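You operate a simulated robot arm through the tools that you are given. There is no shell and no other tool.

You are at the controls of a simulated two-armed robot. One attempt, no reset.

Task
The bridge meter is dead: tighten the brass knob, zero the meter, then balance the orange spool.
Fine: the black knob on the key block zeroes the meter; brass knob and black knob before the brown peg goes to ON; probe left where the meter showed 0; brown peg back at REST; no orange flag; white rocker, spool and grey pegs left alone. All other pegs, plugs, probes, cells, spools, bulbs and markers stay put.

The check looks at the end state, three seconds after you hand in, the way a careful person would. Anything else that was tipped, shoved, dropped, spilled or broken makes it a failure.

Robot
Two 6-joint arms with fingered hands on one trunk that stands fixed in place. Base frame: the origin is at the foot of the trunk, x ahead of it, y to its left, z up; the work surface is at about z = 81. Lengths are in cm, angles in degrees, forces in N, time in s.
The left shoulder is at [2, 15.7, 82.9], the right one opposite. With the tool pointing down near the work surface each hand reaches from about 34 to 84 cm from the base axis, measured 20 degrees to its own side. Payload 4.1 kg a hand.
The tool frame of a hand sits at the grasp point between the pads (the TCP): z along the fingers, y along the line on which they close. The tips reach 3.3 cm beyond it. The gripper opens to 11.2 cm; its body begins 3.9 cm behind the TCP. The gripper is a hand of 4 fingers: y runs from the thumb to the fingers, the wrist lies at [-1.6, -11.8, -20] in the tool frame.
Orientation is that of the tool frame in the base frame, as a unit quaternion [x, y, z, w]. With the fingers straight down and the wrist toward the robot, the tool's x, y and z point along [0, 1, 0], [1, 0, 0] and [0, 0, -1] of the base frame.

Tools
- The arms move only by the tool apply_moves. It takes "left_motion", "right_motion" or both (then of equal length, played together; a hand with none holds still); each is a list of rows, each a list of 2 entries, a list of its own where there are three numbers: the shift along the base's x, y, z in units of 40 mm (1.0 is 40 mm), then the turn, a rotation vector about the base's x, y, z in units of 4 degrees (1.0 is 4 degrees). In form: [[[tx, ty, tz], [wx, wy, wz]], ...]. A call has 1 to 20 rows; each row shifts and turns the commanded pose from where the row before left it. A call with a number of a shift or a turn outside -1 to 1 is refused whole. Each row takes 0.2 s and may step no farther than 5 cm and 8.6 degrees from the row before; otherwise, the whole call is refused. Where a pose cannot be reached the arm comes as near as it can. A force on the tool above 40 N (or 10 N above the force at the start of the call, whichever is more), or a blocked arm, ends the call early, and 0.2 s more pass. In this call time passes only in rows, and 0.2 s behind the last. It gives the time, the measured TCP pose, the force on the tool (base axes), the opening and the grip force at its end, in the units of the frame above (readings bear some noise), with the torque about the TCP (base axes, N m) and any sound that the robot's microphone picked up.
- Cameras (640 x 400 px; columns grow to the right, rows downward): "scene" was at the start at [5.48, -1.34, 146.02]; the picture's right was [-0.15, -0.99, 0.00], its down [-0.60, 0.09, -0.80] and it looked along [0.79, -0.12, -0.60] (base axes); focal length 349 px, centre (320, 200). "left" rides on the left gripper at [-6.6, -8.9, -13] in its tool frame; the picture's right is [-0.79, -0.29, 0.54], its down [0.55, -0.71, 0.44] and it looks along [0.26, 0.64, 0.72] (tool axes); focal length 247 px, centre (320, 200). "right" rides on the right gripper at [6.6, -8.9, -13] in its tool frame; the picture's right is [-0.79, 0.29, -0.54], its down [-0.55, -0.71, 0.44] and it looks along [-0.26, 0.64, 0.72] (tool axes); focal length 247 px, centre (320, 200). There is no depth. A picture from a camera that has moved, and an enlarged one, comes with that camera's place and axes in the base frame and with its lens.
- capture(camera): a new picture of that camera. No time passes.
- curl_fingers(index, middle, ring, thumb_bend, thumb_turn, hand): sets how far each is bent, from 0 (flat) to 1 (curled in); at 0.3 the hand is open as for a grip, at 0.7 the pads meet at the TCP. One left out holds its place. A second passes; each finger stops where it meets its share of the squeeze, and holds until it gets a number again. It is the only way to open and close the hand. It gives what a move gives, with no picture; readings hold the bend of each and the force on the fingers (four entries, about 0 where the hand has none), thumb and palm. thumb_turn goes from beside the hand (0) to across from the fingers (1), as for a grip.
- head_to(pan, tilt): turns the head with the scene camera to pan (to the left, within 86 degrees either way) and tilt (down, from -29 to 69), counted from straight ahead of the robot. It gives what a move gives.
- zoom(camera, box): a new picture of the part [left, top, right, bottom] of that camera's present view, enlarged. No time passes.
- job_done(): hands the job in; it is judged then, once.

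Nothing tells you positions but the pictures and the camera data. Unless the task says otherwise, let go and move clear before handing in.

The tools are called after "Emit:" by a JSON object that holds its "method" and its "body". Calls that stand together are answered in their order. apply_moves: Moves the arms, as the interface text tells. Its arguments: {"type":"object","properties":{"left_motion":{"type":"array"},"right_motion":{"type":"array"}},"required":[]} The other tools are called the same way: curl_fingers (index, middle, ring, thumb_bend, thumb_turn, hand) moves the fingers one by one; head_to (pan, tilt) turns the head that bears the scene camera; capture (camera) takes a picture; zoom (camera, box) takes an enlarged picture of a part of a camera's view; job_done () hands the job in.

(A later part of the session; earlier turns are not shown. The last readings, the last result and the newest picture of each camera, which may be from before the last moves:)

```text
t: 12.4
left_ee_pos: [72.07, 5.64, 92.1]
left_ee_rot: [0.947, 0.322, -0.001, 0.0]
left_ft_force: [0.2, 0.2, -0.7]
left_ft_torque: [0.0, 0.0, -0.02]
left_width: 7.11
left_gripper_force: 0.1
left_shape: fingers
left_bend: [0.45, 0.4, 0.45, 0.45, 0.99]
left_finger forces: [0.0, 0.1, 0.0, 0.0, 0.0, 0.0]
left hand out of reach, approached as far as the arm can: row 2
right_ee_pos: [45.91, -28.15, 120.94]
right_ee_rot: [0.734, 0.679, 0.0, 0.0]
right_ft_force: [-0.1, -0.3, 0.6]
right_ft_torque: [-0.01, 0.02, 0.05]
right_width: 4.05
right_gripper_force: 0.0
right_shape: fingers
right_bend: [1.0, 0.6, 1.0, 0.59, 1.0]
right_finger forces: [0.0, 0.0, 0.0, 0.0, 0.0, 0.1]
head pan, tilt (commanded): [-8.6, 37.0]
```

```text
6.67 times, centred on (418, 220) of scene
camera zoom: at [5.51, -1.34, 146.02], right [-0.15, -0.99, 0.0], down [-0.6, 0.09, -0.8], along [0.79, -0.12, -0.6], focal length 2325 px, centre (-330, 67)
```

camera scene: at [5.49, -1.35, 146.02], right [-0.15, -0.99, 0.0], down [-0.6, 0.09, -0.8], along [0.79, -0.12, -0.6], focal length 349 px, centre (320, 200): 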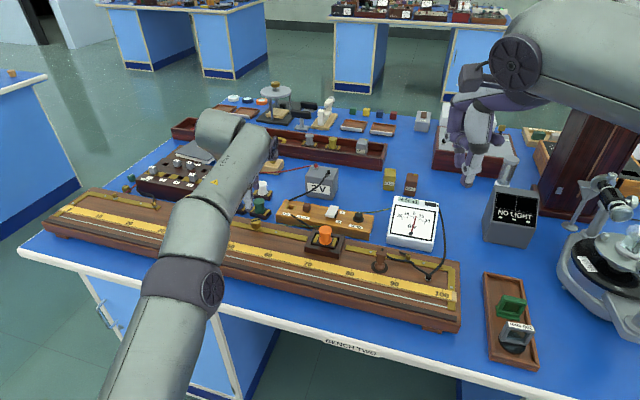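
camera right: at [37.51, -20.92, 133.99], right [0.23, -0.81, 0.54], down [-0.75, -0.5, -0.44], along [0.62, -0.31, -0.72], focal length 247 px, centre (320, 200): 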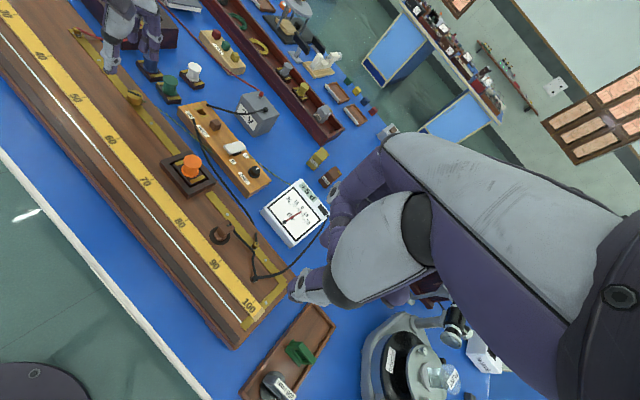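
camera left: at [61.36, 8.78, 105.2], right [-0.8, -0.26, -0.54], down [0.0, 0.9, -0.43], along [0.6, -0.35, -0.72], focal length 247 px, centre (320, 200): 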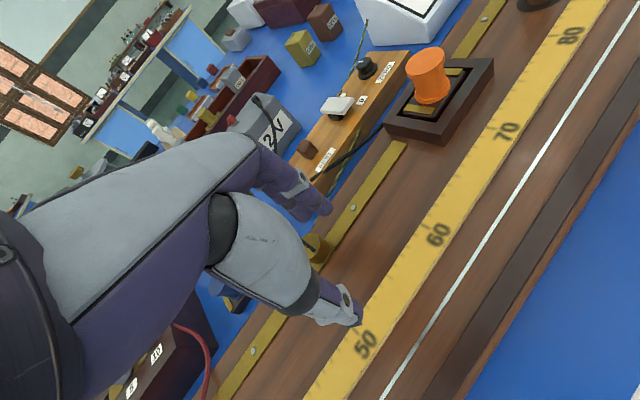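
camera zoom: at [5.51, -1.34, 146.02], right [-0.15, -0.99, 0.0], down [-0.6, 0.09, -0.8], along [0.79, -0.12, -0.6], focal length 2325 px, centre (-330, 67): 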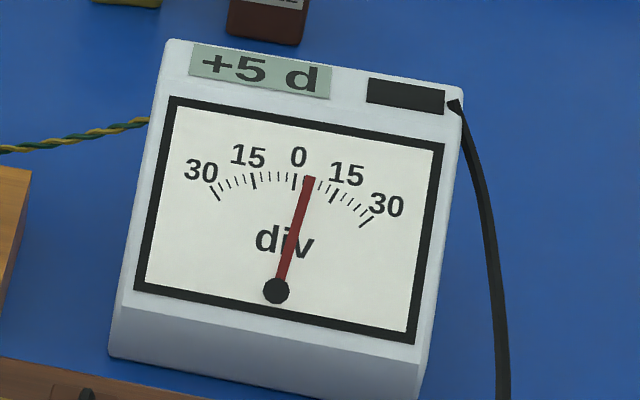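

The knob turned roughly 30–40° and nothing else moved. To get a longer stroke I'll lean the hand about 12° (fingers forward) and start from a counter-clockwise yaw; first I yaw back above the knob.

Emit:
{"method": "apply_moves", "body": {"left_motion": [[[0, 0, 0], [0, 0, 1]], [[0, 0, 0], [0, 0, 1]], [[0, 0, 0], [0, 0, 1]], [[0, 0, 0], [0, 0, 1]], [[0, 0, 0], [0, 0, 1]], [[0.1, 0, 0.05], [0, 0, 1]], [[0.1, 0, 0.05], [0, 0, 1]], [[0.1, 0, 0.05], [0, 0, 1]], [[0.1, 0, 0.05], [0, 0, 1]], [[0.1, -0.05, 0.05], [0, 0, 1]], [[0.1, -0.05, 0.0], [0, 0, 1]], [[0.1, -0.05, 0.0], [0, 0, 1]], [[0.1, -0.05, 0.0], [0, 0, 1]], [[0.1, 0, 0], [0, -1, 0]], [[0.05, 0, 0], [0, -1, 0]], [[0.0, 0, 0], [0, -1, 0]]]}}

Emit:
{"method": "zoom", "body": {"camera": "left", "box": [220, 120, 460, 360]}}

Emit:
{"method": "zoom", "body": {"camera": "right", "box": [90, 40, 190, 140]}}

```text
t: 15.8
left_ee_pos: [75.81, 4.86, 93.18]
left_ee_rot: [0.706, 0.7, 0.074, 0.074]
left_ft_force: [0.5, -0.2, 0.7]
left_ft_torque: [0.03, -0.01, 0.01]
left_width: 7.12
left_gripper_force: 0.1
left_shape: fingers
left_bend: [0.45, 0.4, 0.45, 0.45, 0.99]
left_finger forces: [0.1, 0.1, 0.0, 0.0, 0.1, 0.0]
right_ee_pos: [45.77, -28.04, 121.0]
right_ee_rot: [0.734, 0.679, 0.0, 0.0]
right_ft_force: [0.1, -0.6, 0.1]
right_ft_torque: [0.0, -0.01, 0.02]
right_width: 4.06
right_gripper_force: 0.0
right_shape: fingers
right_bend: [1.0, 0.6, 1.0, 0.59, 1.0]
right_finger forces: [0.1, 0.0, 0.0, 0.1, 0.0, 0.0]
head pan, tilt (commanded): [-8.6, 37.0]
```

```text
1.67 times, centred on (340, 240) of left
camera zoom: at [64.29, -1.69, 104.15], right [-0.17, -0.79, -0.59], down [-0.6, 0.56, -0.57], along [0.78, 0.25, -0.57], focal length 412 px, centre (287, 133)
```

zoom: 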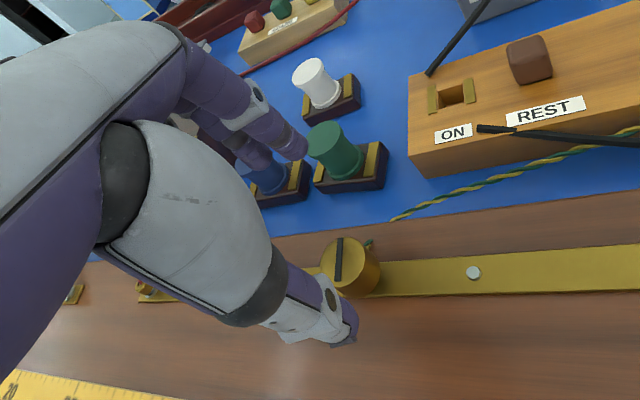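

```text
4.00 times, centred on (140, 90) of right
camera zoom: at [37.52, -20.93, 133.96], right [0.23, -0.81, 0.54], down [-0.75, -0.5, -0.44], along [0.62, -0.31, -0.72], focal length 988 px, centre (1040, 640)
```

zoom: 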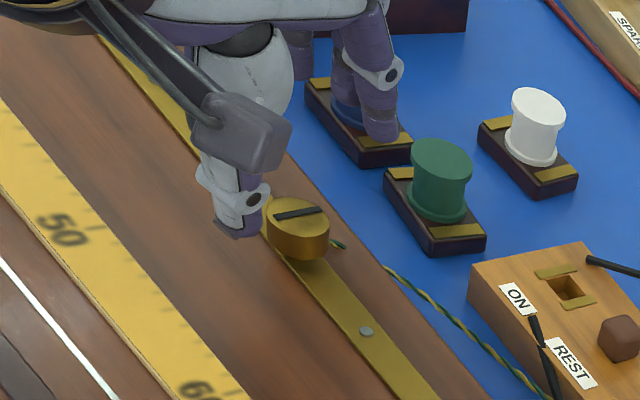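

Tilted 12°, above the knob and clear of the spools. Next I yaw counter-clockwise 24° with the reach checked, then lower onto the knob.

Emit:
{"method": "apply_moves", "body": {"left_motion": [[[-0.02, -0.01, 0], [0, 0, 1]], [[-0.02, -0.01, 0], [0, 0, 1]], [[-0.02, -0.01, 0], [0, 0, 1]], [[-0.02, -0.01, 0], [0, 0, 1]], [[-0.02, -0.01, 0], [0, 0, 1]], [[0, -0.01, 0], [0, 0, 1]]]}}

Emit:
{"method": "zoom", "body": {"camera": "left", "box": [220, 120, 460, 360]}}

Emit:
{"method": "zoom", "body": {"camera": "right", "box": [90, 40, 190, 140]}}

```text
t: 17.2
left_ee_pos: [75.39, 4.55, 93.22]
left_ee_rot: [0.544, 0.833, 0.088, 0.056]
left_ft_force: [0.4, 0.3, 0.2]
left_ft_torque: [-0.01, 0.0, -0.05]
left_width: 7.13
left_gripper_force: 0.1
left_shape: fingers
left_bend: [0.45, 0.4, 0.45, 0.45, 0.99]
left_finger forces: [0.1, 0.1, 0.0, 0.0, 0.0, 0.0]
right_ee_pos: [45.76, -28.12, 120.96]
right_ee_rot: [0.734, 0.679, 0.0, 0.0]
right_ft_force: [-1.0, 0.4, 0.7]
right_ft_torque: [-0.01, 0.01, 0.02]
right_width: 4.05
right_gripper_force: 0.1
right_shape: fingers
right_bend: [1.0, 0.6, 1.0, 0.59, 1.0]
right_finger forces: [0.0, 0.1, 0.0, 0.0, 0.0, 0.0]
head pan, tilt (commanded): [-8.6, 37.0]
```

```text
1.67 times, centred on (340, 240) of left
camera zoom: at [67.5, -6.04, 104.18], right [0.16, -0.79, -0.59], down [-0.78, 0.26, -0.57], along [0.61, 0.55, -0.57], focal length 412 px, centre (287, 133)
```

zoom: 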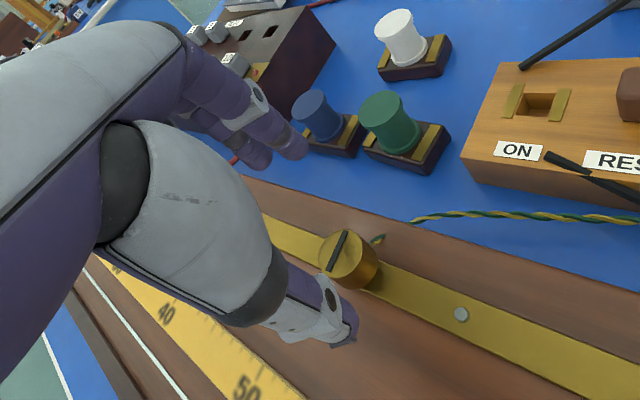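

```text
4.00 times, centred on (140, 90) of right
camera zoom: at [37.51, -20.9, 133.97], right [0.23, -0.81, 0.54], down [-0.75, -0.5, -0.44], along [0.62, -0.31, -0.72], focal length 988 px, centre (1040, 640)
```

zoom: 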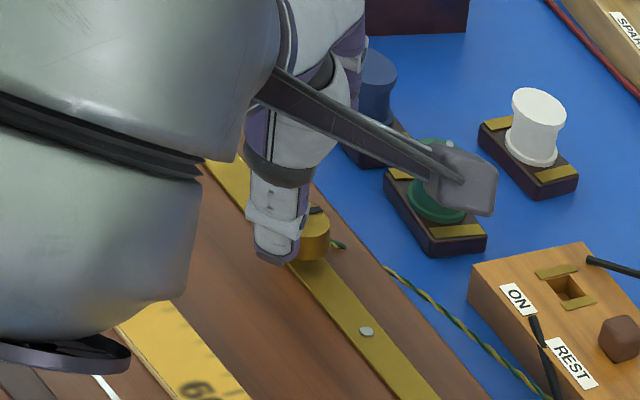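

Yaw is -24° and the hand lines up over the knob. I lower to straddle it and close middle finger and thumb.

Emit:
{"method": "apply_moves", "body": {"left_motion": [[[0, 0.01, -0.5], [0, 0, 0]], [[0, 0.01, -0.46], [0, 0, 0]]]}}

Emit:
{"method": "curl_fingers", "body": {"hand": "left", "middle": 0.72, "thumb_bend": 0.72}}

Emit:
{"method": "zoom", "body": {"camera": "left", "box": [220, 120, 460, 360]}}

Emit:
{"method": "zoom", "body": {"camera": "right", "box": [90, 40, 190, 140]}}

```text
t: 17.8
left_ee_pos: [75.39, 4.72, 89.4]
left_ee_rot: [0.544, 0.832, 0.088, 0.056]
left_ft_force: [0.3, 0.5, 0.0]
left_ft_torque: [-0.01, -0.02, -0.02]
left_width: 7.14
left_gripper_force: 0.0
left_shape: fingers
left_bend: [0.45, 0.4, 0.45, 0.45, 0.99]
left_finger forces: [0.0, 0.1, 0.0, 0.0, 0.1, 0.0]
right_ee_pos: [45.78, -28.09, 121.09]
right_ee_rot: [0.734, 0.679, -0.001, 0.0]
right_ft_force: [-0.2, -0.1, 0.1]
right_ft_torque: [-0.02, -0.02, -0.02]
right_width: 4.07
right_gripper_force: 0.1
right_shape: fingers
right_bend: [1.0, 0.6, 1.0, 0.59, 1.0]
right_finger forces: [0.0, 0.1, 0.0, 0.0, 0.0, 0.0]
head pan, tilt (commanded): [-8.6, 37.0]
```

```text
t: 18.8
left_ee_pos: [75.43, 4.62, 89.18]
left_ee_rot: [0.545, 0.832, 0.087, 0.056]
left_ft_force: [-5.2, 0.2, -3.0]
left_ft_torque: [-0.05, 0.19, 0.03]
left_width: 4.75
left_gripper_force: 9.0
left_shape: fingers
left_bend: [0.45, 0.66, 0.45, 0.65, 1.0]
left_finger forces: [0.0, 6.2, 0.0, 0.0, 10.8, 0.1]
right_ee_pos: [45.74, -28.2, 120.94]
right_ee_rot: [0.734, 0.68, 0.0, 0.0]
right_ft_force: [0.7, -0.6, -0.3]
right_ft_torque: [-0.02, 0.0, 0.0]
right_width: 4.05
right_gripper_force: 0.1
right_shape: fingers
right_bend: [1.0, 0.6, 1.0, 0.59, 1.0]
right_finger forces: [0.1, 0.0, 0.1, 0.1, 0.0, 0.0]
head pan, tilt (commanded): [-8.6, 37.0]
```

```text
1.67 times, centred on (340, 240) of left
camera zoom: at [67.51, -5.89, 100.31], right [0.16, -0.79, -0.59], down [-0.78, 0.27, -0.57], along [0.61, 0.55, -0.57], focal length 412 px, centre (287, 133)
```

zoom: 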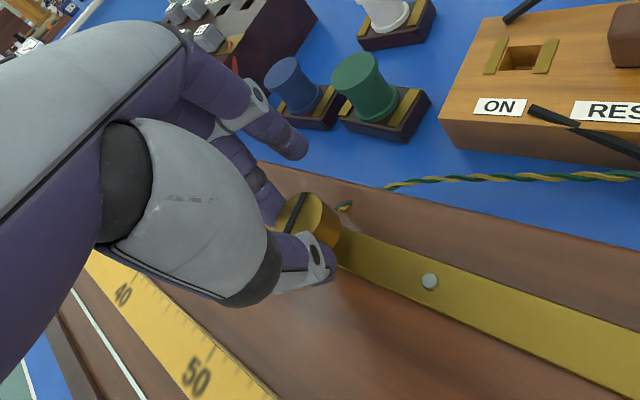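

```text
4.00 times, centred on (140, 90) of right
camera zoom: at [37.51, -20.91, 133.97], right [0.23, -0.81, 0.54], down [-0.75, -0.5, -0.44], along [0.62, -0.31, -0.72], focal length 988 px, centre (1040, 640)
```

zoom: 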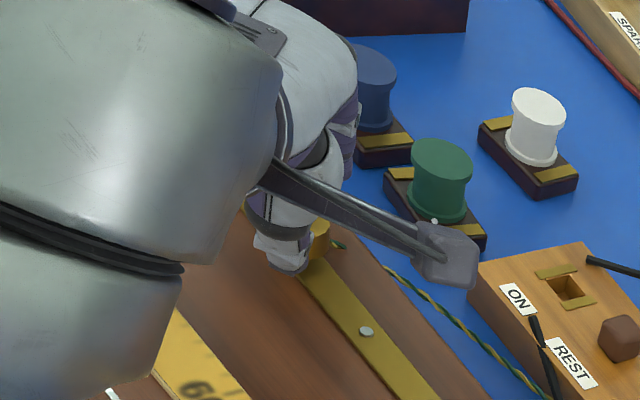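

Grip holds with 6 N and 11 N. I turn clockwise 48° around the knob axis and check.

Emit:
{"method": "apply_moves", "body": {"left_motion": [[[-0.003, 0.008, 0], [0, 0, -1]], [[-0.003, 0.008, 0], [0, 0, -1]], [[-0.002, 0.009, 0], [0, 0, -1]], [[-0.002, 0.009, 0], [0, 0, -1]], [[-0.001, 0.009, 0], [0, 0, -1]], [[-0.001, 0.009, 0], [0, 0, -1]], [[0, 0.009, 0], [0, 0, -1]], [[0.001, 0.009, 0], [0, 0, -1]], [[0.001, 0.009, 0], [0, 0, -1]], [[0.002, 0.009, 0], [0, 0, -1]], [[0.002, 0.009, 0], [0, 0, -1]], [[0.003, 0.008, 0], [0, 0, -1]]]}}

Emit:
{"method": "zoom", "body": {"camera": "left", "box": [220, 120, 460, 360]}}

Emit:
{"method": "zoom", "body": {"camera": "right", "box": [90, 40, 190, 140]}}

```text
t: 21.4
left_ee_pos: [75.89, 5.46, 89.25]
left_ee_rot: [0.821, 0.561, 0.061, 0.082]
left_ft_force: [-8.1, 7.7, -6.9]
left_ft_torque: [0.11, 0.3, 0.14]
left_width: 4.61
left_gripper_force: 15.5
left_shape: fingers
left_bend: [0.45, 0.7, 0.45, 0.66, 0.97]
left_finger forces: [0.0, 16.1, 0.1, 0.0, 14.7, 0.0]
left hand out of reach, approached as far as the arm can: row 12
right_ee_pos: [45.71, -28.1, 120.95]
right_ee_rot: [0.734, 0.679, -0.001, 0.0]
right_ft_force: [0.3, 0.2, -0.2]
right_ft_torque: [-0.01, -0.01, -0.02]
right_width: 4.07
right_gripper_force: 0.0
right_shape: fingers
right_bend: [1.0, 0.6, 1.0, 0.59, 1.0]
right_finger forces: [0.1, 0.1, 0.0, 0.1, 0.0, 0.0]
head pan, tilt (commanded): [-8.6, 37.0]
```

```text
1.67 times, centred on (340, 240) of left
camera zoom: at [62.59, 3.32, 100.31], right [-0.44, -0.67, -0.59], down [-0.36, 0.74, -0.57], along [0.82, -0.04, -0.57], focal length 412 px, centre (287, 133)
```

zoom: 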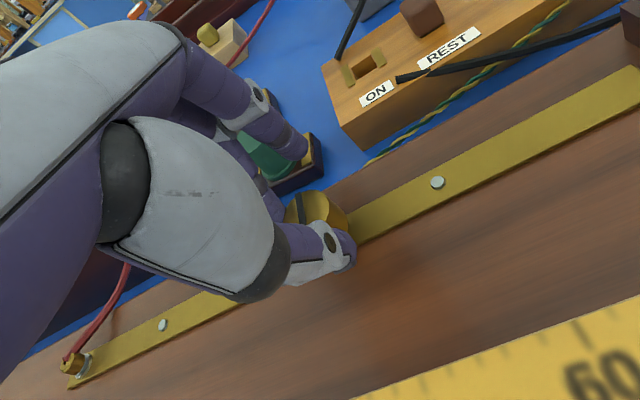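

```text
4.00 times, centred on (140, 90) of right
camera zoom: at [37.5, -20.91, 133.97], right [0.22, -0.81, 0.54], down [-0.75, -0.5, -0.44], along [0.62, -0.31, -0.72], focal length 988 px, centre (1040, 640)
```

zoom: 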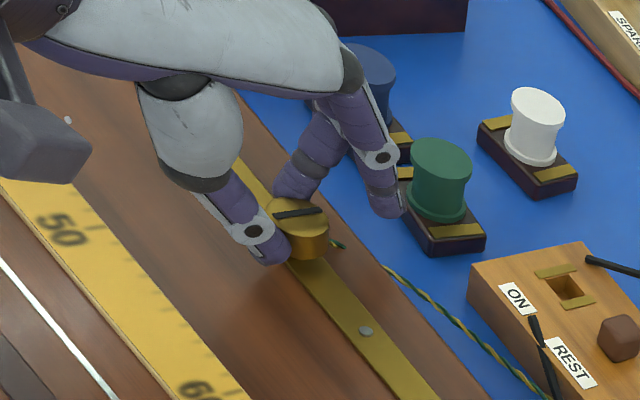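

The slot did not follow this time: its direction is the same as before this stroke, while the earlier drag had turned it far clockwise. It may already be at its stop, so I'll release, lift and look at the knob closely.

Emit:
{"method": "curl_fingers", "body": {"hand": "left", "middle": 0.4, "thumb_bend": 0.4}}

Emit:
{"method": "apply_moves", "body": {"left_motion": [[[0, 0, 0.5], [0, 0, 0.0]], [[-0.3, 0, 0.5], [0, 0, 0.0]], [[-0.9, 0.3, 0.4], [0, 0, 0.0]], [[-0.9, 0.5, 0.4], [0, 0, 0]], [[-0.9, 0.5, 0], [0, 0, 0]]]}}

Emit:
{"method": "capture", "body": {"camera": "scene"}}

Emit:
{"method": "zoom", "body": {"camera": "scene", "box": [230, 205, 280, 245]}}

Emit:
{"method": "zoom", "body": {"camera": "right", "box": [110, 70, 160, 120]}}

Emit:
{"method": "capture", "body": {"camera": "left"}}

```text
t: 22.4
left_ee_pos: [75.77, 5.61, 89.49]
left_ee_rot: [0.82, 0.563, 0.063, 0.083]
left_ft_force: [-0.6, 0.4, -0.1]
left_ft_torque: [0.01, 0.04, -0.02]
left_width: 7.83
left_gripper_force: 0.0
left_shape: fingers
left_bend: [0.45, 0.4, 0.45, 0.4, 0.99]
left_finger forces: [0.0, 0.0, 0.0, 0.1, 0.0, 0.0]
right_ee_pos: [45.84, -28.11, 121.08]
right_ee_rot: [0.733, 0.68, 0.0, 0.0]
right_ft_force: [0.4, 0.5, 0.1]
right_ft_torque: [-0.01, 0.0, -0.02]
right_width: 4.05
right_gripper_force: 0.1
right_shape: fingers
right_bend: [1.0, 0.6, 1.0, 0.59, 1.0]
right_finger forces: [0.1, 0.0, 0.0, 0.0, 0.1, 0.0]
head pan, tilt (commanded): [-8.6, 37.0]
```

```text
t: 23.6
left_ee_pos: [64.38, 9.84, 97.09]
left_ee_rot: [0.819, 0.563, 0.032, 0.103]
left_ft_force: [-3.0, -3.8, -2.0]
left_ft_torque: [0.29, -0.39, 0.11]
left_width: 7.85
left_gripper_force: 0.1
left_shape: fingers
left_bend: [0.45, 0.4, 0.45, 0.4, 0.99]
left_finger forces: [0.1, 0.0, 0.0, 0.0, 0.0, 0.0]
left hand out of reach, approached as far as the arm can: row 5
right_ee_pos: [45.85, -28.2, 120.98]
right_ee_rot: [0.734, 0.68, 0.0, 0.0]
right_ft_force: [0.2, 0.3, 0.5]
right_ft_torque: [-0.04, 0.05, 0.02]
right_width: 4.07
right_gripper_force: 0.0
right_shape: fingers
right_bend: [1.0, 0.6, 1.0, 0.59, 1.0]
right_finger forces: [0.1, 0.0, 0.1, 0.0, 0.1, 0.0]
head pan, tilt (commanded): [-8.6, 37.0]
```

```text
taken
camera scene: at [5.48, -1.35, 146.02], right [-0.15, -0.99, 0.0], down [-0.6, 0.09, -0.8], along [0.79, -0.12, -0.6], focal length 349 px, centre (320, 200)
```

scene: 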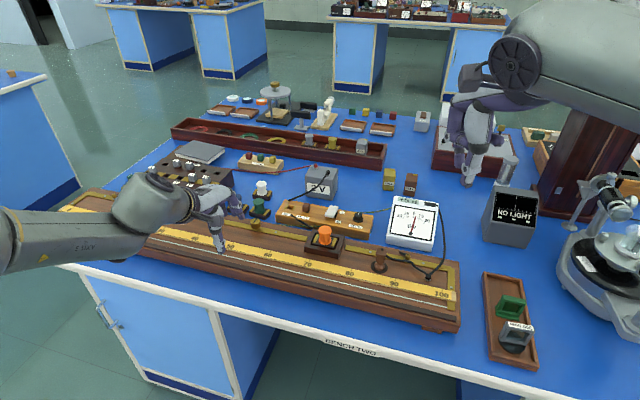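

```text
10.00 times, centred on (255, 225) of scene
camera zoom: at [5.48, -1.35, 146.02], right [-0.15, -0.99, 0.0], down [-0.6, 0.09, -0.8], along [0.79, -0.12, -0.6], focal length 3488 px, centre (970, -50)
```

zoom: 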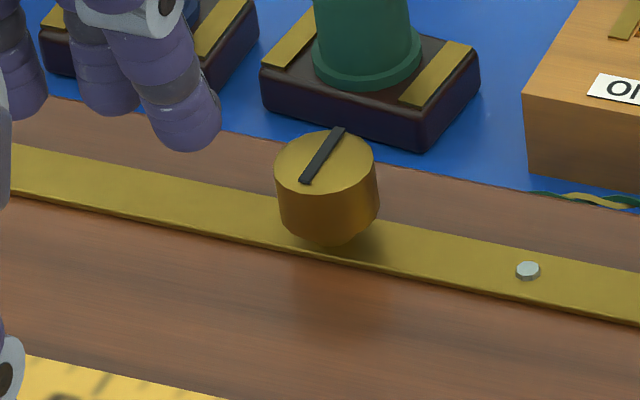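

```text
8.00 times, centred on (135, 95) of right
camera zoom: at [37.51, -20.95, 133.96], right [0.22, -0.81, 0.54], down [-0.75, -0.5, -0.44], along [0.62, -0.31, -0.72], focal length 1976 px, centre (1800, 1040)
```

zoom: 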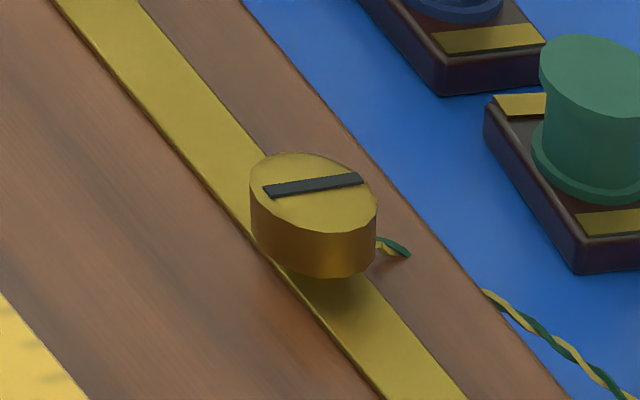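

```text
taken
camera left: at [51.74, 8.5, 108.38], right [-0.46, -0.71, -0.53], down [-0.38, 0.7, -0.61], along [0.8, -0.08, -0.59], focal length 247 px, centre (320, 200)
```

left: 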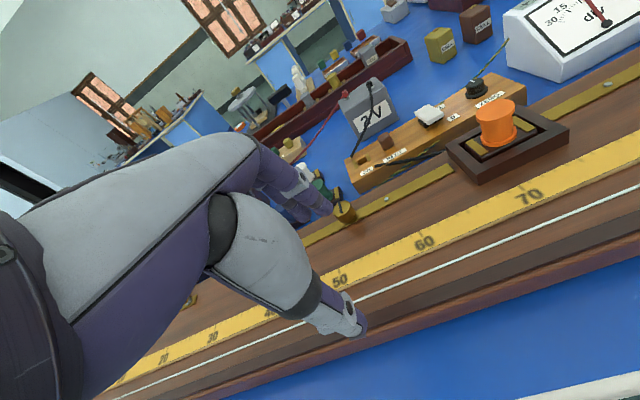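

The slot has gone about 124° clockwise in total (line now at -27°, from -84°) and the last 48° stroke at 16 N did not move it further, so I take it as tight. Now I retract the left hand and turn to the black ZERO knob with the right hand.

Emit:
{"method": "apply_moves", "body": {"left_motion": [[[0, 0, 0.5], [0, 0, 1]], [[0, 0, 0.5], [0, 0, 1]], [[-0.3, 0, 0.5], [0, 0, 1]], [[-0.5, 0, 0.5], [0, 0, 1]], [[-0.6, 0.1, 0.5], [0, 0, 1]], [[-0.6, 0.1, 0.5], [0, 0, 1]], [[-0.6, 0.1, 0.5], [0, 0.8, 0]], [[-0.6, 0.1, 0.5], [0, 0.8, 0]], [[-0.6, 0.1, 0.5], [0, 0.7, 0]]]}}

Emit:
{"method": "curl_fingers", "body": {"hand": "right", "index": 0.45, "middle": 0.45, "ring": 0.45, "thumb_bend": 0.45, "thumb_turn": 1.0}}

Emit:
{"method": "capture", "body": {"camera": "scene"}}

Emit:
{"method": "zoom", "body": {"camera": "scene", "box": [130, 130, 290, 230]}}

Emit:
{"method": "capture", "body": {"camera": "left"}}

```text
t: 25.6
left_ee_pos: [49.3, 11.64, 114.15]
left_ee_rot: [0.711, 0.703, 0.017, 0.016]
left_ft_force: [-0.3, -1.0, 0.8]
left_ft_torque: [0.01, 0.01, 0.01]
left_width: 7.83
left_gripper_force: 0.1
left_shape: fingers
left_bend: [0.45, 0.4, 0.45, 0.4, 0.99]
left_finger forces: [0.0, 0.0, 0.0, 0.0, 0.0, 0.0]
left hand out of reach, approached as far as the arm can: row 1
right_ee_pos: [45.81, -28.18, 120.9]
right_ee_rot: [0.734, 0.68, 0.0, 0.0]
right_ft_force: [0.1, 0.1, -0.3]
right_ft_torque: [0.01, 0.04, 0.02]
right_width: 4.03
right_gripper_force: 0.1
right_shape: fingers
right_bend: [1.0, 0.6, 1.0, 0.59, 1.0]
right_finger forces: [0.0, 0.0, 0.0, 0.0, 0.2, 0.0]
head pan, tilt (commanded): [-8.6, 37.0]
```

```text
t: 26.6
left_ee_pos: [49.29, 11.7, 114.19]
left_ee_rot: [0.709, 0.704, 0.017, 0.018]
left_ft_force: [0.1, 0.0, 0.4]
left_ft_torque: [-0.02, -0.05, -0.02]
left_width: 7.83
left_gripper_force: 0.1
left_shape: fingers
left_bend: [0.45, 0.4, 0.45, 0.4, 0.99]
left_finger forces: [0.0, 0.1, 0.0, 0.1, 0.0, 0.0]
right_ee_pos: [45.75, -28.07, 120.95]
right_ee_rot: [0.734, 0.679, -0.001, 0.001]
right_ft_force: [0.1, -0.4, -0.6]
right_ft_torque: [-0.01, -0.01, 0.0]
right_width: 7.09
right_gripper_force: 0.1
right_shape: fingers
right_bend: [0.45, 0.45, 0.45, 0.45, 0.99]
right_finger forces: [0.1, 0.0, 0.0, 0.1, 0.0, 0.0]
head pan, tilt (commanded): [-8.6, 37.0]
```

```text
taken
camera scene: at [5.48, -1.34, 146.02], right [-0.15, -0.99, 0.0], down [-0.6, 0.09, -0.8], along [0.79, -0.12, -0.6], focal length 349 px, centre (320, 200)
```

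scene: 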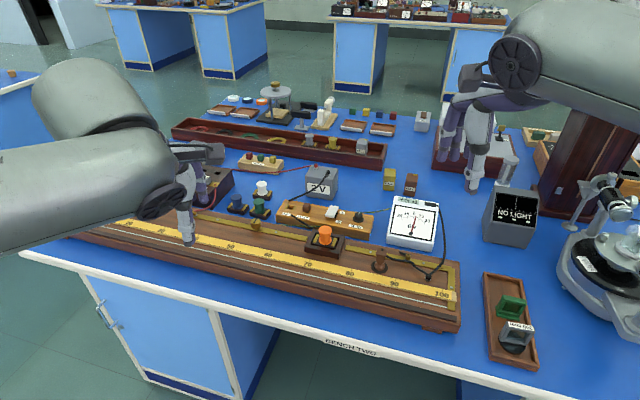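

```text
4.00 times, centred on (210, 180) of scene
camera zoom: at [5.48, -1.34, 146.02], right [-0.15, -0.99, 0.0], down [-0.6, 0.09, -0.8], along [0.79, -0.12, -0.6], focal length 1395 px, centre (760, 280)
```

zoom: 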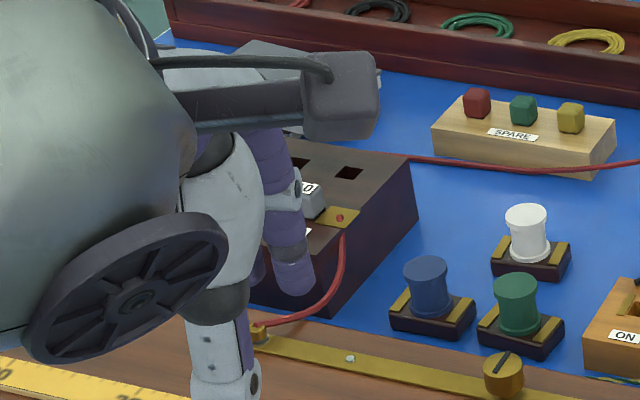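

```text
taken
camera left: at [39.67, 5.1, 126.86], right [-0.27, -0.79, -0.55], down [-0.68, 0.56, -0.47], along [0.68, 0.25, -0.69], focal length 247 px, centre (320, 200)
```

left: 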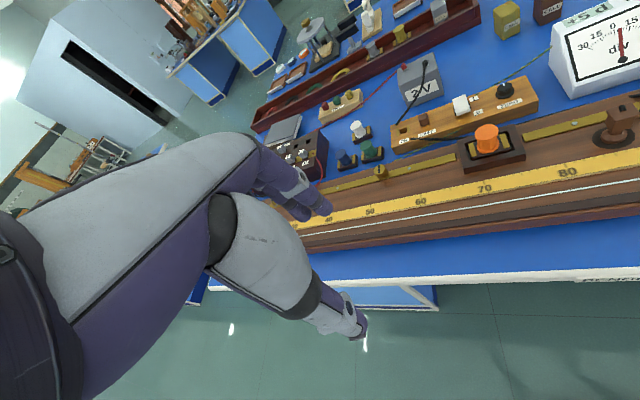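

Left hand is clear. I'll pin down the black knob's position and height from the left camera before moving the right hand over it.

Emit:
{"method": "zoom", "body": {"camera": "left", "box": [380, 50, 580, 170]}}

Emit:
{"method": "zoom", "body": {"camera": "scene", "box": [340, 195, 380, 235]}}

Emit:
{"method": "zoom", "body": {"camera": "right", "box": [170, 90, 290, 210]}}

```text
3.20 times, centred on (480, 110) of left
camera zoom: at [39.67, 5.1, 126.86], right [-0.27, -0.79, -0.55], down [-0.68, 0.56, -0.47], along [0.68, 0.25, -0.69], focal length 790 px, centre (-192, 488)
```

zoom: 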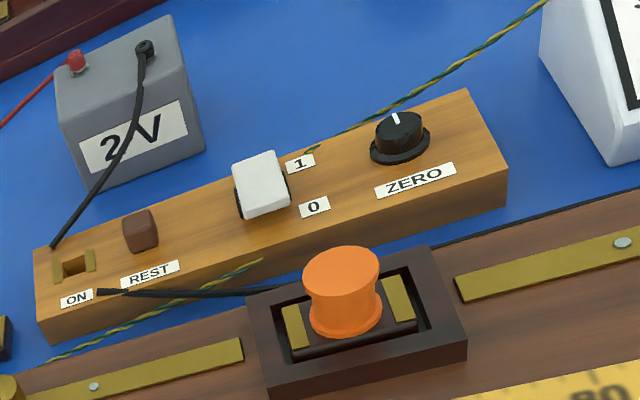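

```text
10.00 times, centred on (360, 215) of scene
camera zoom: at [5.48, -1.34, 146.02], right [-0.15, -0.99, 0.0], down [-0.6, 0.09, -0.8], along [0.79, -0.12, -0.6], focal length 3488 px, centre (-80, 50)
```

zoom: 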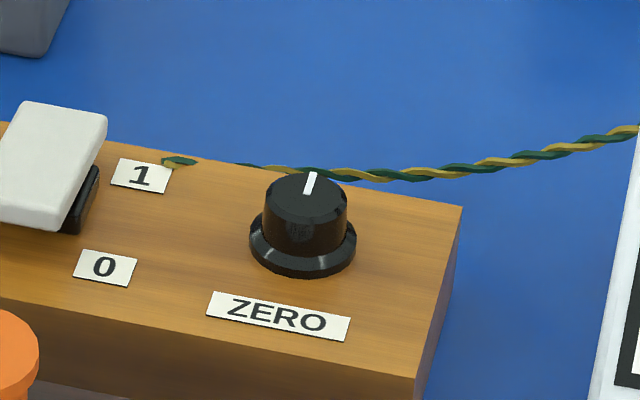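

```text
3.33 times, centred on (230, 150) of right
camera zoom: at [37.52, -20.91, 133.97], right [0.23, -0.81, 0.54], down [-0.75, -0.5, -0.44], along [0.62, -0.31, -0.72], focal length 823 px, centre (620, 367)
```

zoom: 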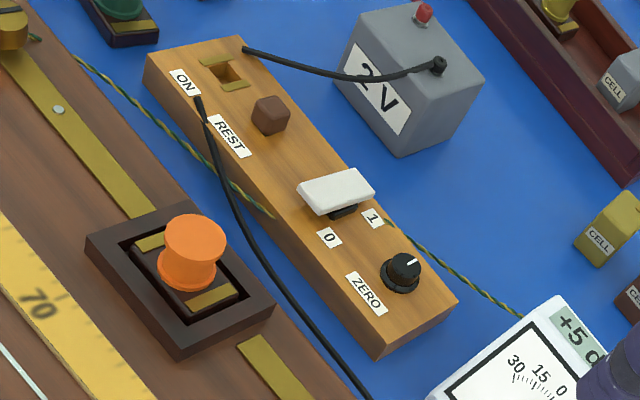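

The black knob is at about (76.05, -22.6), cap top z ≈ 86, block top z ≈ 84.3. I move the right hand to hover above it.

Emit:
{"method": "apply_moves", "body": {"right_motion": [[[0.75, 0.138, -0.6], [0, 0, 0]], [[0.75, 0.138, -0.6], [0, 0, 0]], [[0.75, 0.138, -0.6], [0, 0, 0]], [[0.75, 0.138, -0.6], [0, 0, 0]], [[0.75, 0.138, -0.6], [0, 0, 0]], [[0.75, 0.138, -0.6], [0, 0, 0]], [[0.75, 0.138, -0.6], [0, 0, 0]], [[0.75, 0.138, -0.6], [0, 0, 0]], [[0.75, 0.138, -0.6], [0, 0, 0]], [[0.75, 0.138, -0.6], [0, 0, 0]]]}}

Emit:
{"method": "capture", "body": {"camera": "right"}}

Emit:
{"method": "capture", "body": {"camera": "scene"}}

Emit:
{"method": "zoom", "body": {"camera": "left", "box": [400, 20, 640, 170]}}

```text
t: 28.8
left_ee_pos: [49.33, 11.64, 114.18]
left_ee_rot: [0.709, 0.704, 0.017, 0.017]
left_ft_force: [-0.9, 0.5, 0.2]
left_ft_torque: [-0.01, -0.05, 0.0]
left_width: 7.83
left_gripper_force: 0.1
left_shape: fingers
left_bend: [0.45, 0.4, 0.45, 0.4, 0.99]
left_finger forces: [0.0, 0.1, 0.0, 0.0, 0.1, 0.0]
right_ee_pos: [75.65, -22.65, 97.17]
right_ee_rot: [0.734, 0.679, 0.002, 0.0]
right_ft_force: [0.1, 0.3, 1.9]
right_ft_torque: [0.0, -0.03, 0.01]
right_width: 7.11
right_gripper_force: 0.0
right_shape: fingers
right_bend: [0.45, 0.45, 0.45, 0.45, 0.99]
right_finger forces: [0.0, 0.0, 0.1, 0.0, 0.1, 0.0]
head pan, tilt (commanded): [-8.6, 37.0]
```

```text
taken
camera right: at [67.44, -15.5, 110.11], right [0.22, -0.81, 0.54], down [-0.75, -0.5, -0.44], along [0.62, -0.31, -0.72], focal length 247 px, centre (320, 200)
```

right: 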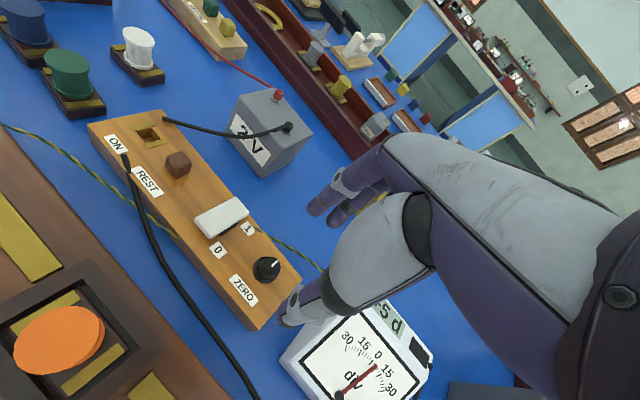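

```text
taken
camera scene: at [5.42, -1.35, 146.02], right [-0.15, -0.99, 0.0], down [-0.6, 0.09, -0.8], along [0.79, -0.12, -0.6], focal length 349 px, centre (320, 200)
```

scene: 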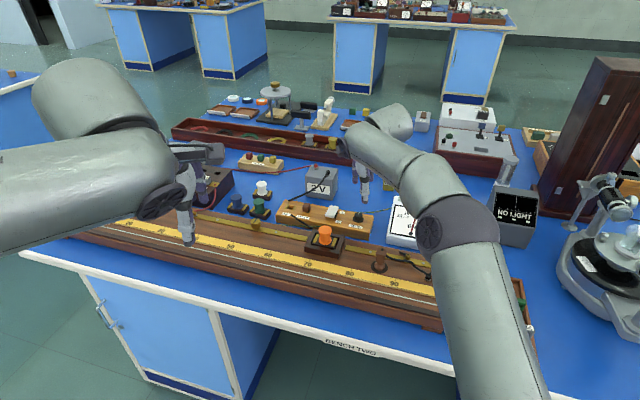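

```text
2.67 times, centred on (520, 95) of left
camera zoom: at [39.62, 5.09, 126.88], right [-0.27, -0.79, -0.55], down [-0.68, 0.56, -0.47], along [0.68, 0.25, -0.69], focal length 659 px, centre (-213, 480)
```

zoom: 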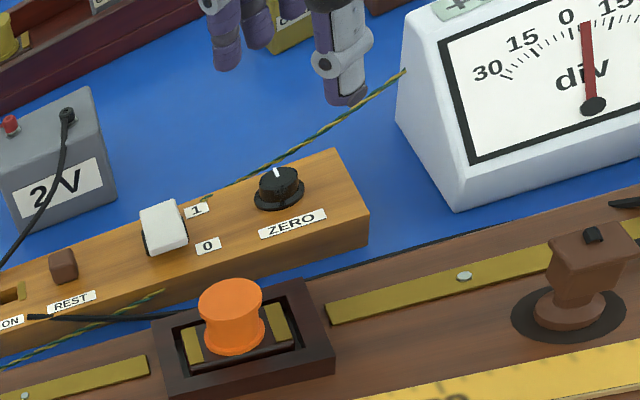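

The right hand hovers over the black knob and its own camera still sees the meter. I'll zoom to refine alignment.

Emit:
{"method": "zoom", "body": {"camera": "right", "box": [200, 200, 360, 360]}}

Emit:
{"method": "zoom", "body": {"camera": "scene", "box": [320, 150, 420, 250]}}

```text
2.50 times, centred on (280, 280) of right
camera zoom: at [67.44, -15.5, 110.11], right [0.22, -0.81, 0.54], down [-0.75, -0.5, -0.44], along [0.62, -0.31, -0.72], focal length 617 px, centre (420, 0)
```

zoom: 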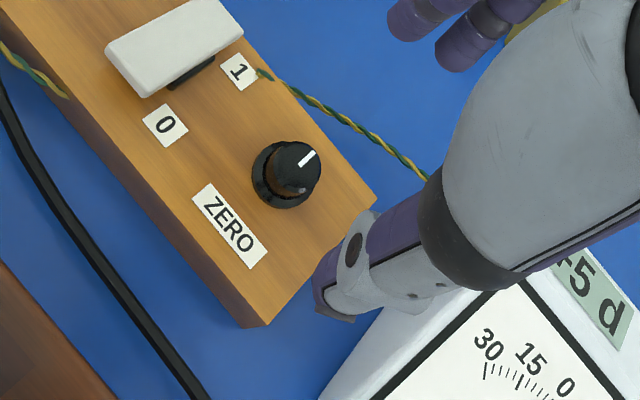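

```text
4.00 times, centred on (370, 200) of scene
camera zoom: at [5.42, -1.35, 146.02], right [-0.15, -0.99, 0.0], down [-0.6, 0.09, -0.8], along [0.79, -0.12, -0.6], focal length 1395 px, centre (120, 200)
```

zoom: 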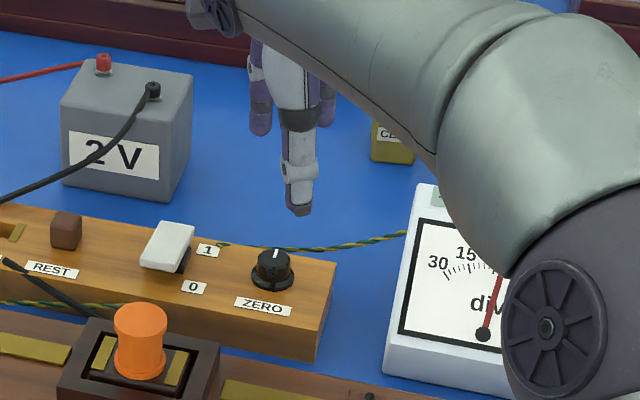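

All three cameras agree on the knob at (77.15, -23.0) with its cap top at z ≈ 85.0 and block top at about 83.3. I shift and lower to z = 91 and look again.

Emit:
{"method": "apply_moves", "body": {"right_motion": [[[0.1, -0.03, -0.5], [0, 0, 0]], [[0.12, -0.03, -0.5], [0, 0, 0]], [[0.14, -0.03, -0.54], [0, 0, 0]]]}}

Emit:
{"method": "zoom", "body": {"camera": "right", "box": [200, 180, 360, 340]}}

Emit:
{"method": "zoom", "body": {"camera": "left", "box": [440, 20, 600, 140]}}

Emit:
{"method": "zoom", "body": {"camera": "scene", "box": [320, 150, 420, 250]}}

```text
t: 29.6
left_ee_pos: [49.19, 11.56, 114.24]
left_ee_rot: [0.709, 0.705, 0.017, 0.017]
left_ft_force: [0.3, 0.6, -0.2]
left_ft_torque: [0.0, -0.01, 0.0]
left_width: 7.84
left_gripper_force: 0.1
left_shape: fingers
left_bend: [0.45, 0.4, 0.45, 0.4, 0.99]
left_finger forces: [0.0, 0.0, 0.0, 0.1, 0.0, 0.0]
right_ee_pos: [77.28, -22.9, 90.99]
right_ee_rot: [0.734, 0.679, 0.001, 0.0]
right_ft_force: [-0.1, 0.4, -0.5]
right_ft_torque: [0.02, -0.01, 0.03]
right_width: 7.11
right_gripper_force: 0.0
right_shape: fingers
right_bend: [0.45, 0.45, 0.45, 0.45, 0.99]
right_finger forces: [0.0, 0.0, 0.0, 0.0, 0.0, 0.0]
head pan, tilt (commanded): [-8.6, 37.0]
```

```text
2.50 times, centred on (280, 260) of right
camera zoom: at [68.92, -15.81, 103.85], right [0.22, -0.81, 0.54], down [-0.75, -0.5, -0.44], along [0.62, -0.31, -0.72], focal length 617 px, centre (420, 50)
```

zoom: 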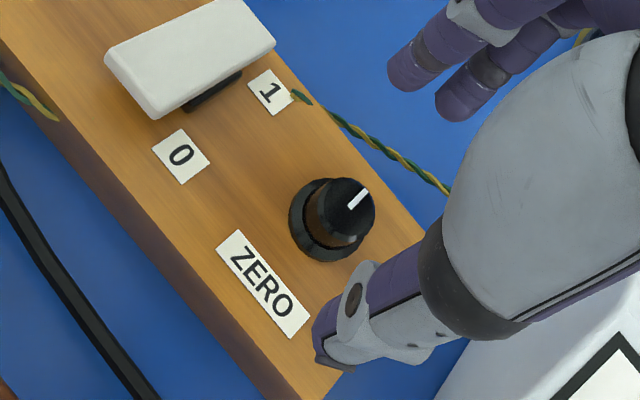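

```text
3.33 times, centred on (520, 80) of left
camera zoom: at [39.65, 5.11, 126.87], right [-0.27, -0.79, -0.55], down [-0.68, 0.56, -0.47], along [0.68, 0.25, -0.69], focal length 823 px, centre (-347, 600)
```

zoom: 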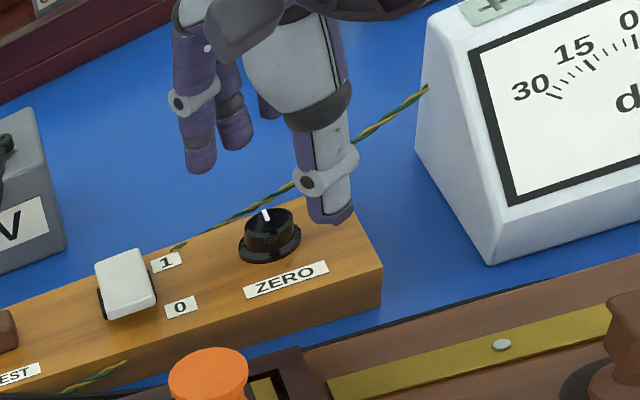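

```text
4.00 times, centred on (370, 200) of scene
camera zoom: at [5.46, -1.33, 146.02], right [-0.15, -0.99, 0.0], down [-0.6, 0.09, -0.8], along [0.79, -0.12, -0.6], focal length 1395 px, centre (120, 200)
```

zoom: 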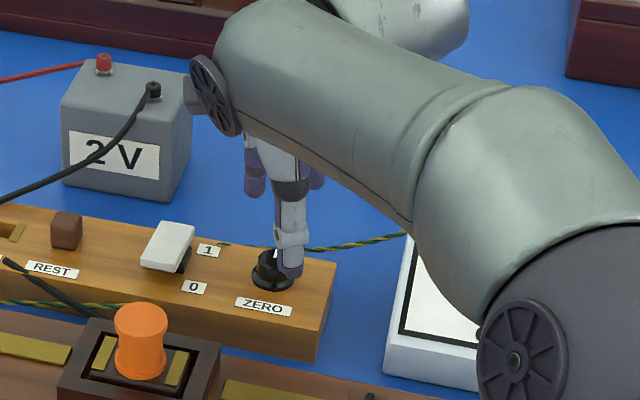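

Alignment is within 2 mm. I lower to z ≈ 88 with a tiny centring shift and check clearances once more.

Emit:
{"method": "apply_moves", "body": {"right_motion": [[[0.02, -0.03, -0.4], [0, 0, 0]], [[0, 0, -0.4], [0, 0, 0]]]}}

Emit:
{"method": "zoom", "body": {"camera": "right", "box": [200, 180, 360, 340]}}

Emit:
{"method": "zoom", "body": {"camera": "left", "box": [440, 20, 600, 140]}}

```text
t: 30.2
left_ee_pos: [49.32, 11.64, 114.22]
left_ee_rot: [0.709, 0.704, 0.017, 0.018]
left_ft_force: [-0.5, -0.6, 1.3]
left_ft_torque: [0.02, -0.05, -0.02]
left_width: 7.83
left_gripper_force: 0.0
left_shape: fingers
left_bend: [0.45, 0.4, 0.45, 0.4, 0.99]
left_finger forces: [0.1, 0.0, 0.0, 0.1, 0.0, 0.0]
right_ee_pos: [77.26, -23.25, 87.66]
right_ee_rot: [0.734, 0.679, 0.0, 0.0]
right_ft_force: [-0.1, -0.4, 1.0]
right_ft_torque: [0.02, 0.02, 0.03]
right_width: 7.11
right_gripper_force: 0.1
right_shape: fingers
right_bend: [0.45, 0.45, 0.45, 0.45, 0.99]
right_finger forces: [0.1, 0.0, 0.0, 0.0, 0.0, 0.0]
head pan, tilt (commanded): [-8.6, 37.0]
```

```text
2.50 times, centred on (280, 260) of right
camera zoom: at [68.97, -16.04, 100.63], right [0.23, -0.81, 0.54], down [-0.75, -0.5, -0.44], along [0.62, -0.31, -0.72], focal length 617 px, centre (420, 50)
```

zoom: 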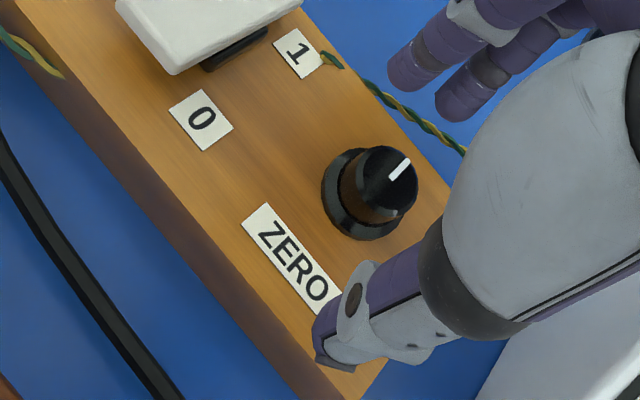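

```text
3.33 times, centred on (520, 80) of left
camera zoom: at [39.66, 5.11, 126.87], right [-0.27, -0.79, -0.55], down [-0.68, 0.56, -0.47], along [0.68, 0.25, -0.69], focal length 823 px, centre (-347, 600)
```

zoom: 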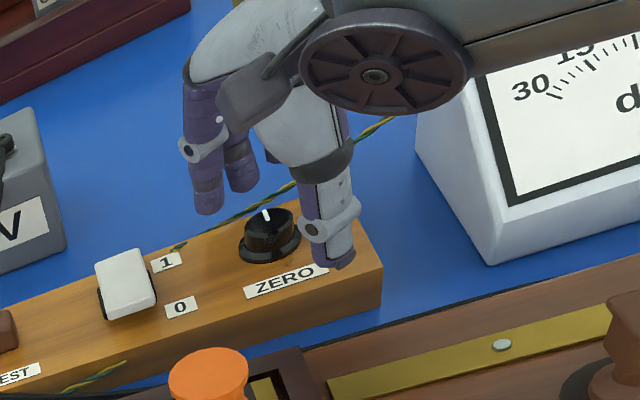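

The fingers straddle the knob freely. I lower 4 mm more, centre slightly, and close middle finger and thumb.

Emit:
{"method": "apply_moves", "body": {"right_motion": [[[0.02, 0.04, -0.1], [0, 0, 0]]]}}

Emit:
{"method": "curl_fingers", "body": {"hand": "right", "middle": 0.72, "thumb_bend": 0.72}}

Emit:
{"method": "zoom", "body": {"camera": "right", "box": [200, 180, 360, 340]}}

Emit:
{"method": "capture", "body": {"camera": "right"}}

Emit:
{"method": "zoom", "body": {"camera": "left", "box": [440, 0, 640, 140]}}

Emit:
{"method": "capture", "body": {"camera": "scene"}}

```text
t: 30.6
left_ee_pos: [49.39, 11.64, 114.32]
left_ee_rot: [0.709, 0.705, 0.018, 0.018]
left_ft_force: [-0.3, -0.4, -0.4]
left_ft_torque: [-0.04, -0.04, 0.0]
left_width: 7.81
left_gripper_force: 0.1
left_shape: fingers
left_bend: [0.45, 0.4, 0.45, 0.4, 0.99]
left_finger forces: [0.1, 0.0, 0.1, 0.1, 0.0, 0.0]
right_ee_pos: [77.35, -23.01, 87.32]
right_ee_rot: [0.734, 0.68, 0.0, 0.001]
right_ft_force: [0.0, -0.5, -0.4]
right_ft_torque: [0.01, 0.03, -0.01]
right_width: 7.12
right_gripper_force: 0.2
right_shape: fingers
right_bend: [0.45, 0.45, 0.45, 0.45, 0.99]
right_finger forces: [0.0, 0.1, 0.0, 0.0, 0.0, 0.0]
head pan, tilt (commanded): [-8.6, 37.0]
```

```text
t: 31.6
left_ee_pos: [49.32, 11.58, 114.28]
left_ee_rot: [0.71, 0.704, 0.017, 0.018]
left_ft_force: [0.1, 0.4, -0.8]
left_ft_torque: [0.0, -0.01, -0.02]
left_width: 7.83
left_gripper_force: 0.0
left_shape: fingers
left_bend: [0.45, 0.4, 0.45, 0.4, 0.99]
left_finger forces: [0.0, 0.1, 0.1, 0.1, 0.0, 0.1]
right_ee_pos: [77.32, -23.18, 87.37]
right_ee_rot: [0.734, 0.679, 0.0, 0.0]
right_ft_force: [-3.2, -2.6, -1.6]
right_ft_torque: [-0.07, 0.1, -0.01]
right_width: 4.53
right_gripper_force: 7.8
right_shape: fingers
right_bend: [0.45, 0.66, 0.45, 0.65, 1.0]
right_finger forces: [0.1, 6.2, 0.0, 0.1, 9.0, 0.0]
head pan, tilt (commanded): [-8.6, 37.0]
```

```text
2.50 times, centred on (280, 260) of right
camera zoom: at [69.11, -15.9, 100.25], right [0.23, -0.81, 0.54], down [-0.75, -0.5, -0.43], along [0.62, -0.31, -0.72], focal length 617 px, centre (420, 50)
```

zoom: 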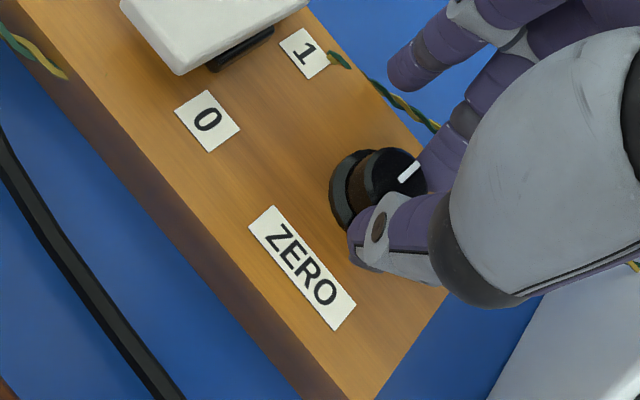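

```text
taken
camera right: at [69.11, -15.9, 100.25], right [0.23, -0.81, 0.54], down [-0.75, -0.5, -0.43], along [0.62, -0.31, -0.72], focal length 247 px, centre (320, 200)
```

right: 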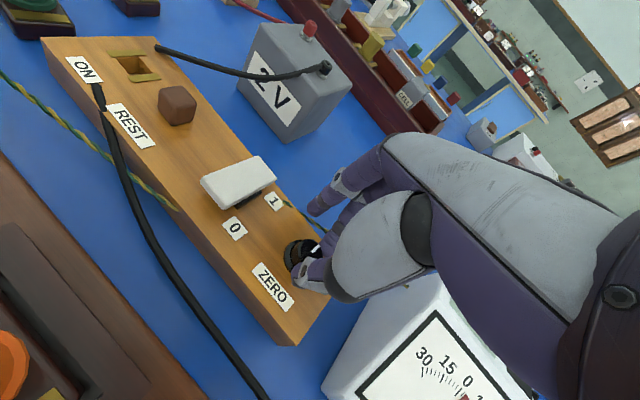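

```text
2.86 times, centred on (540, 70) of left
camera zoom: at [39.66, 5.09, 126.87], right [-0.27, -0.79, -0.55], down [-0.68, 0.56, -0.47], along [0.68, 0.25, -0.69], focal length 706 px, centre (-309, 571)
```

zoom: 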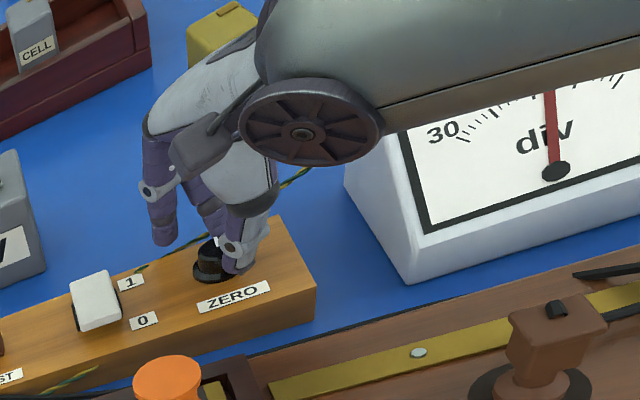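

```text
taken
camera scene: at [5.47, -1.35, 146.02], right [-0.15, -0.99, 0.0], down [-0.6, 0.09, -0.8], along [0.79, -0.12, -0.6], focal length 349 px, centre (320, 200)
```

scene: 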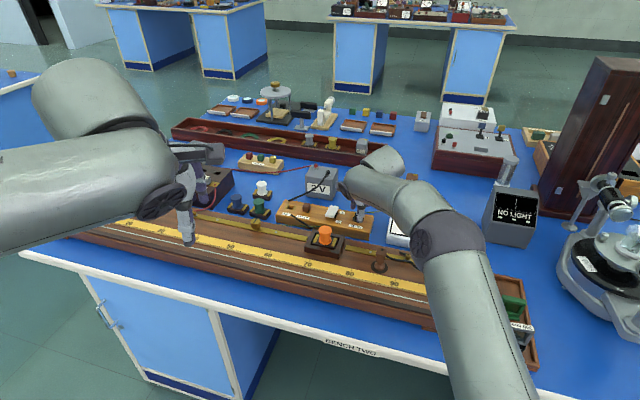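

The grip on the black knob is good, but the readout is hidden behind the right forearm. I'll reposition the left hand (empty) lower and turned so its camera can see the meter under the forearm.

Emit:
{"method": "apply_moves", "body": {"left_motion": [[[0, 0, -0.6], [0, 0, -1]], [[0, 0, -0.6], [0, 0, -1]], [[0, 0, -0.6], [0, 0, -1]], [[0, 0, -0.6], [0, 0, -1]], [[0, 0, -0.6], [0, 0, -1]], [[0, 0, -0.5], [0, 0, -1]]]}}

Emit:
{"method": "capture", "body": {"camera": "left"}}

Emit:
{"method": "capture", "body": {"camera": "scene"}}

```text
t: 33.0
left_ee_pos: [49.37, 11.57, 100.21]
left_ee_rot: [0.841, 0.541, 0.013, 0.021]
left_ft_force: [-0.1, -0.6, -1.1]
left_ft_torque: [0.04, -0.02, 0.04]
left_width: 7.82
left_gripper_force: 0.0
left_shape: fingers
left_bend: [0.45, 0.4, 0.45, 0.4, 0.99]
left_finger forces: [0.1, 0.1, 0.0, 0.0, 0.1, 0.0]
right_ee_pos: [77.41, -23.02, 87.33]
right_ee_rot: [0.733, 0.68, 0.0, 0.001]
right_ft_force: [-3.8, -4.1, -2.6]
right_ft_torque: [-0.06, 0.1, 0.01]
right_width: 4.52
right_gripper_force: 8.0
right_shape: fingers
right_bend: [0.45, 0.66, 0.45, 0.65, 1.0]
right_finger forces: [0.1, 6.8, 0.1, 0.0, 8.8, 0.1]
head pan, tilt (commanded): [-8.6, 37.0]
```

```text
taken
camera left: at [37.84, 9.51, 112.9], right [-0.56, -0.61, -0.55], down [-0.4, 0.79, -0.47], along [0.72, -0.05, -0.69], focal length 247 px, centre (320, 200)
```

left: 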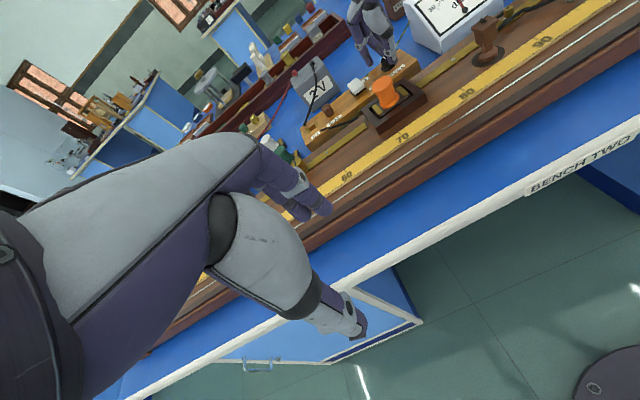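

```text
taken
camera scene: at [5.47, -1.36, 146.02], right [-0.15, -0.99, 0.0], down [-0.6, 0.09, -0.8], along [0.79, -0.12, -0.6], focal length 349 px, centre (320, 200)
```

scene: 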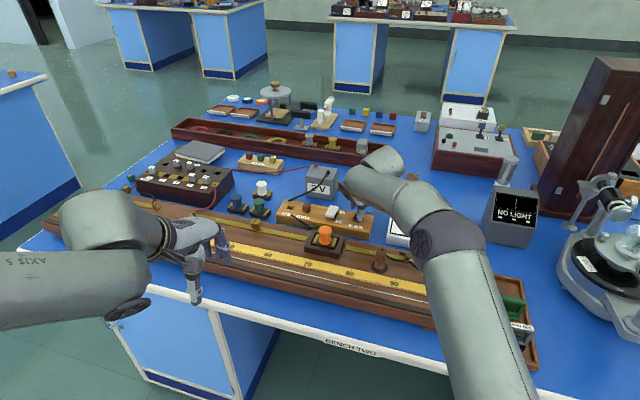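

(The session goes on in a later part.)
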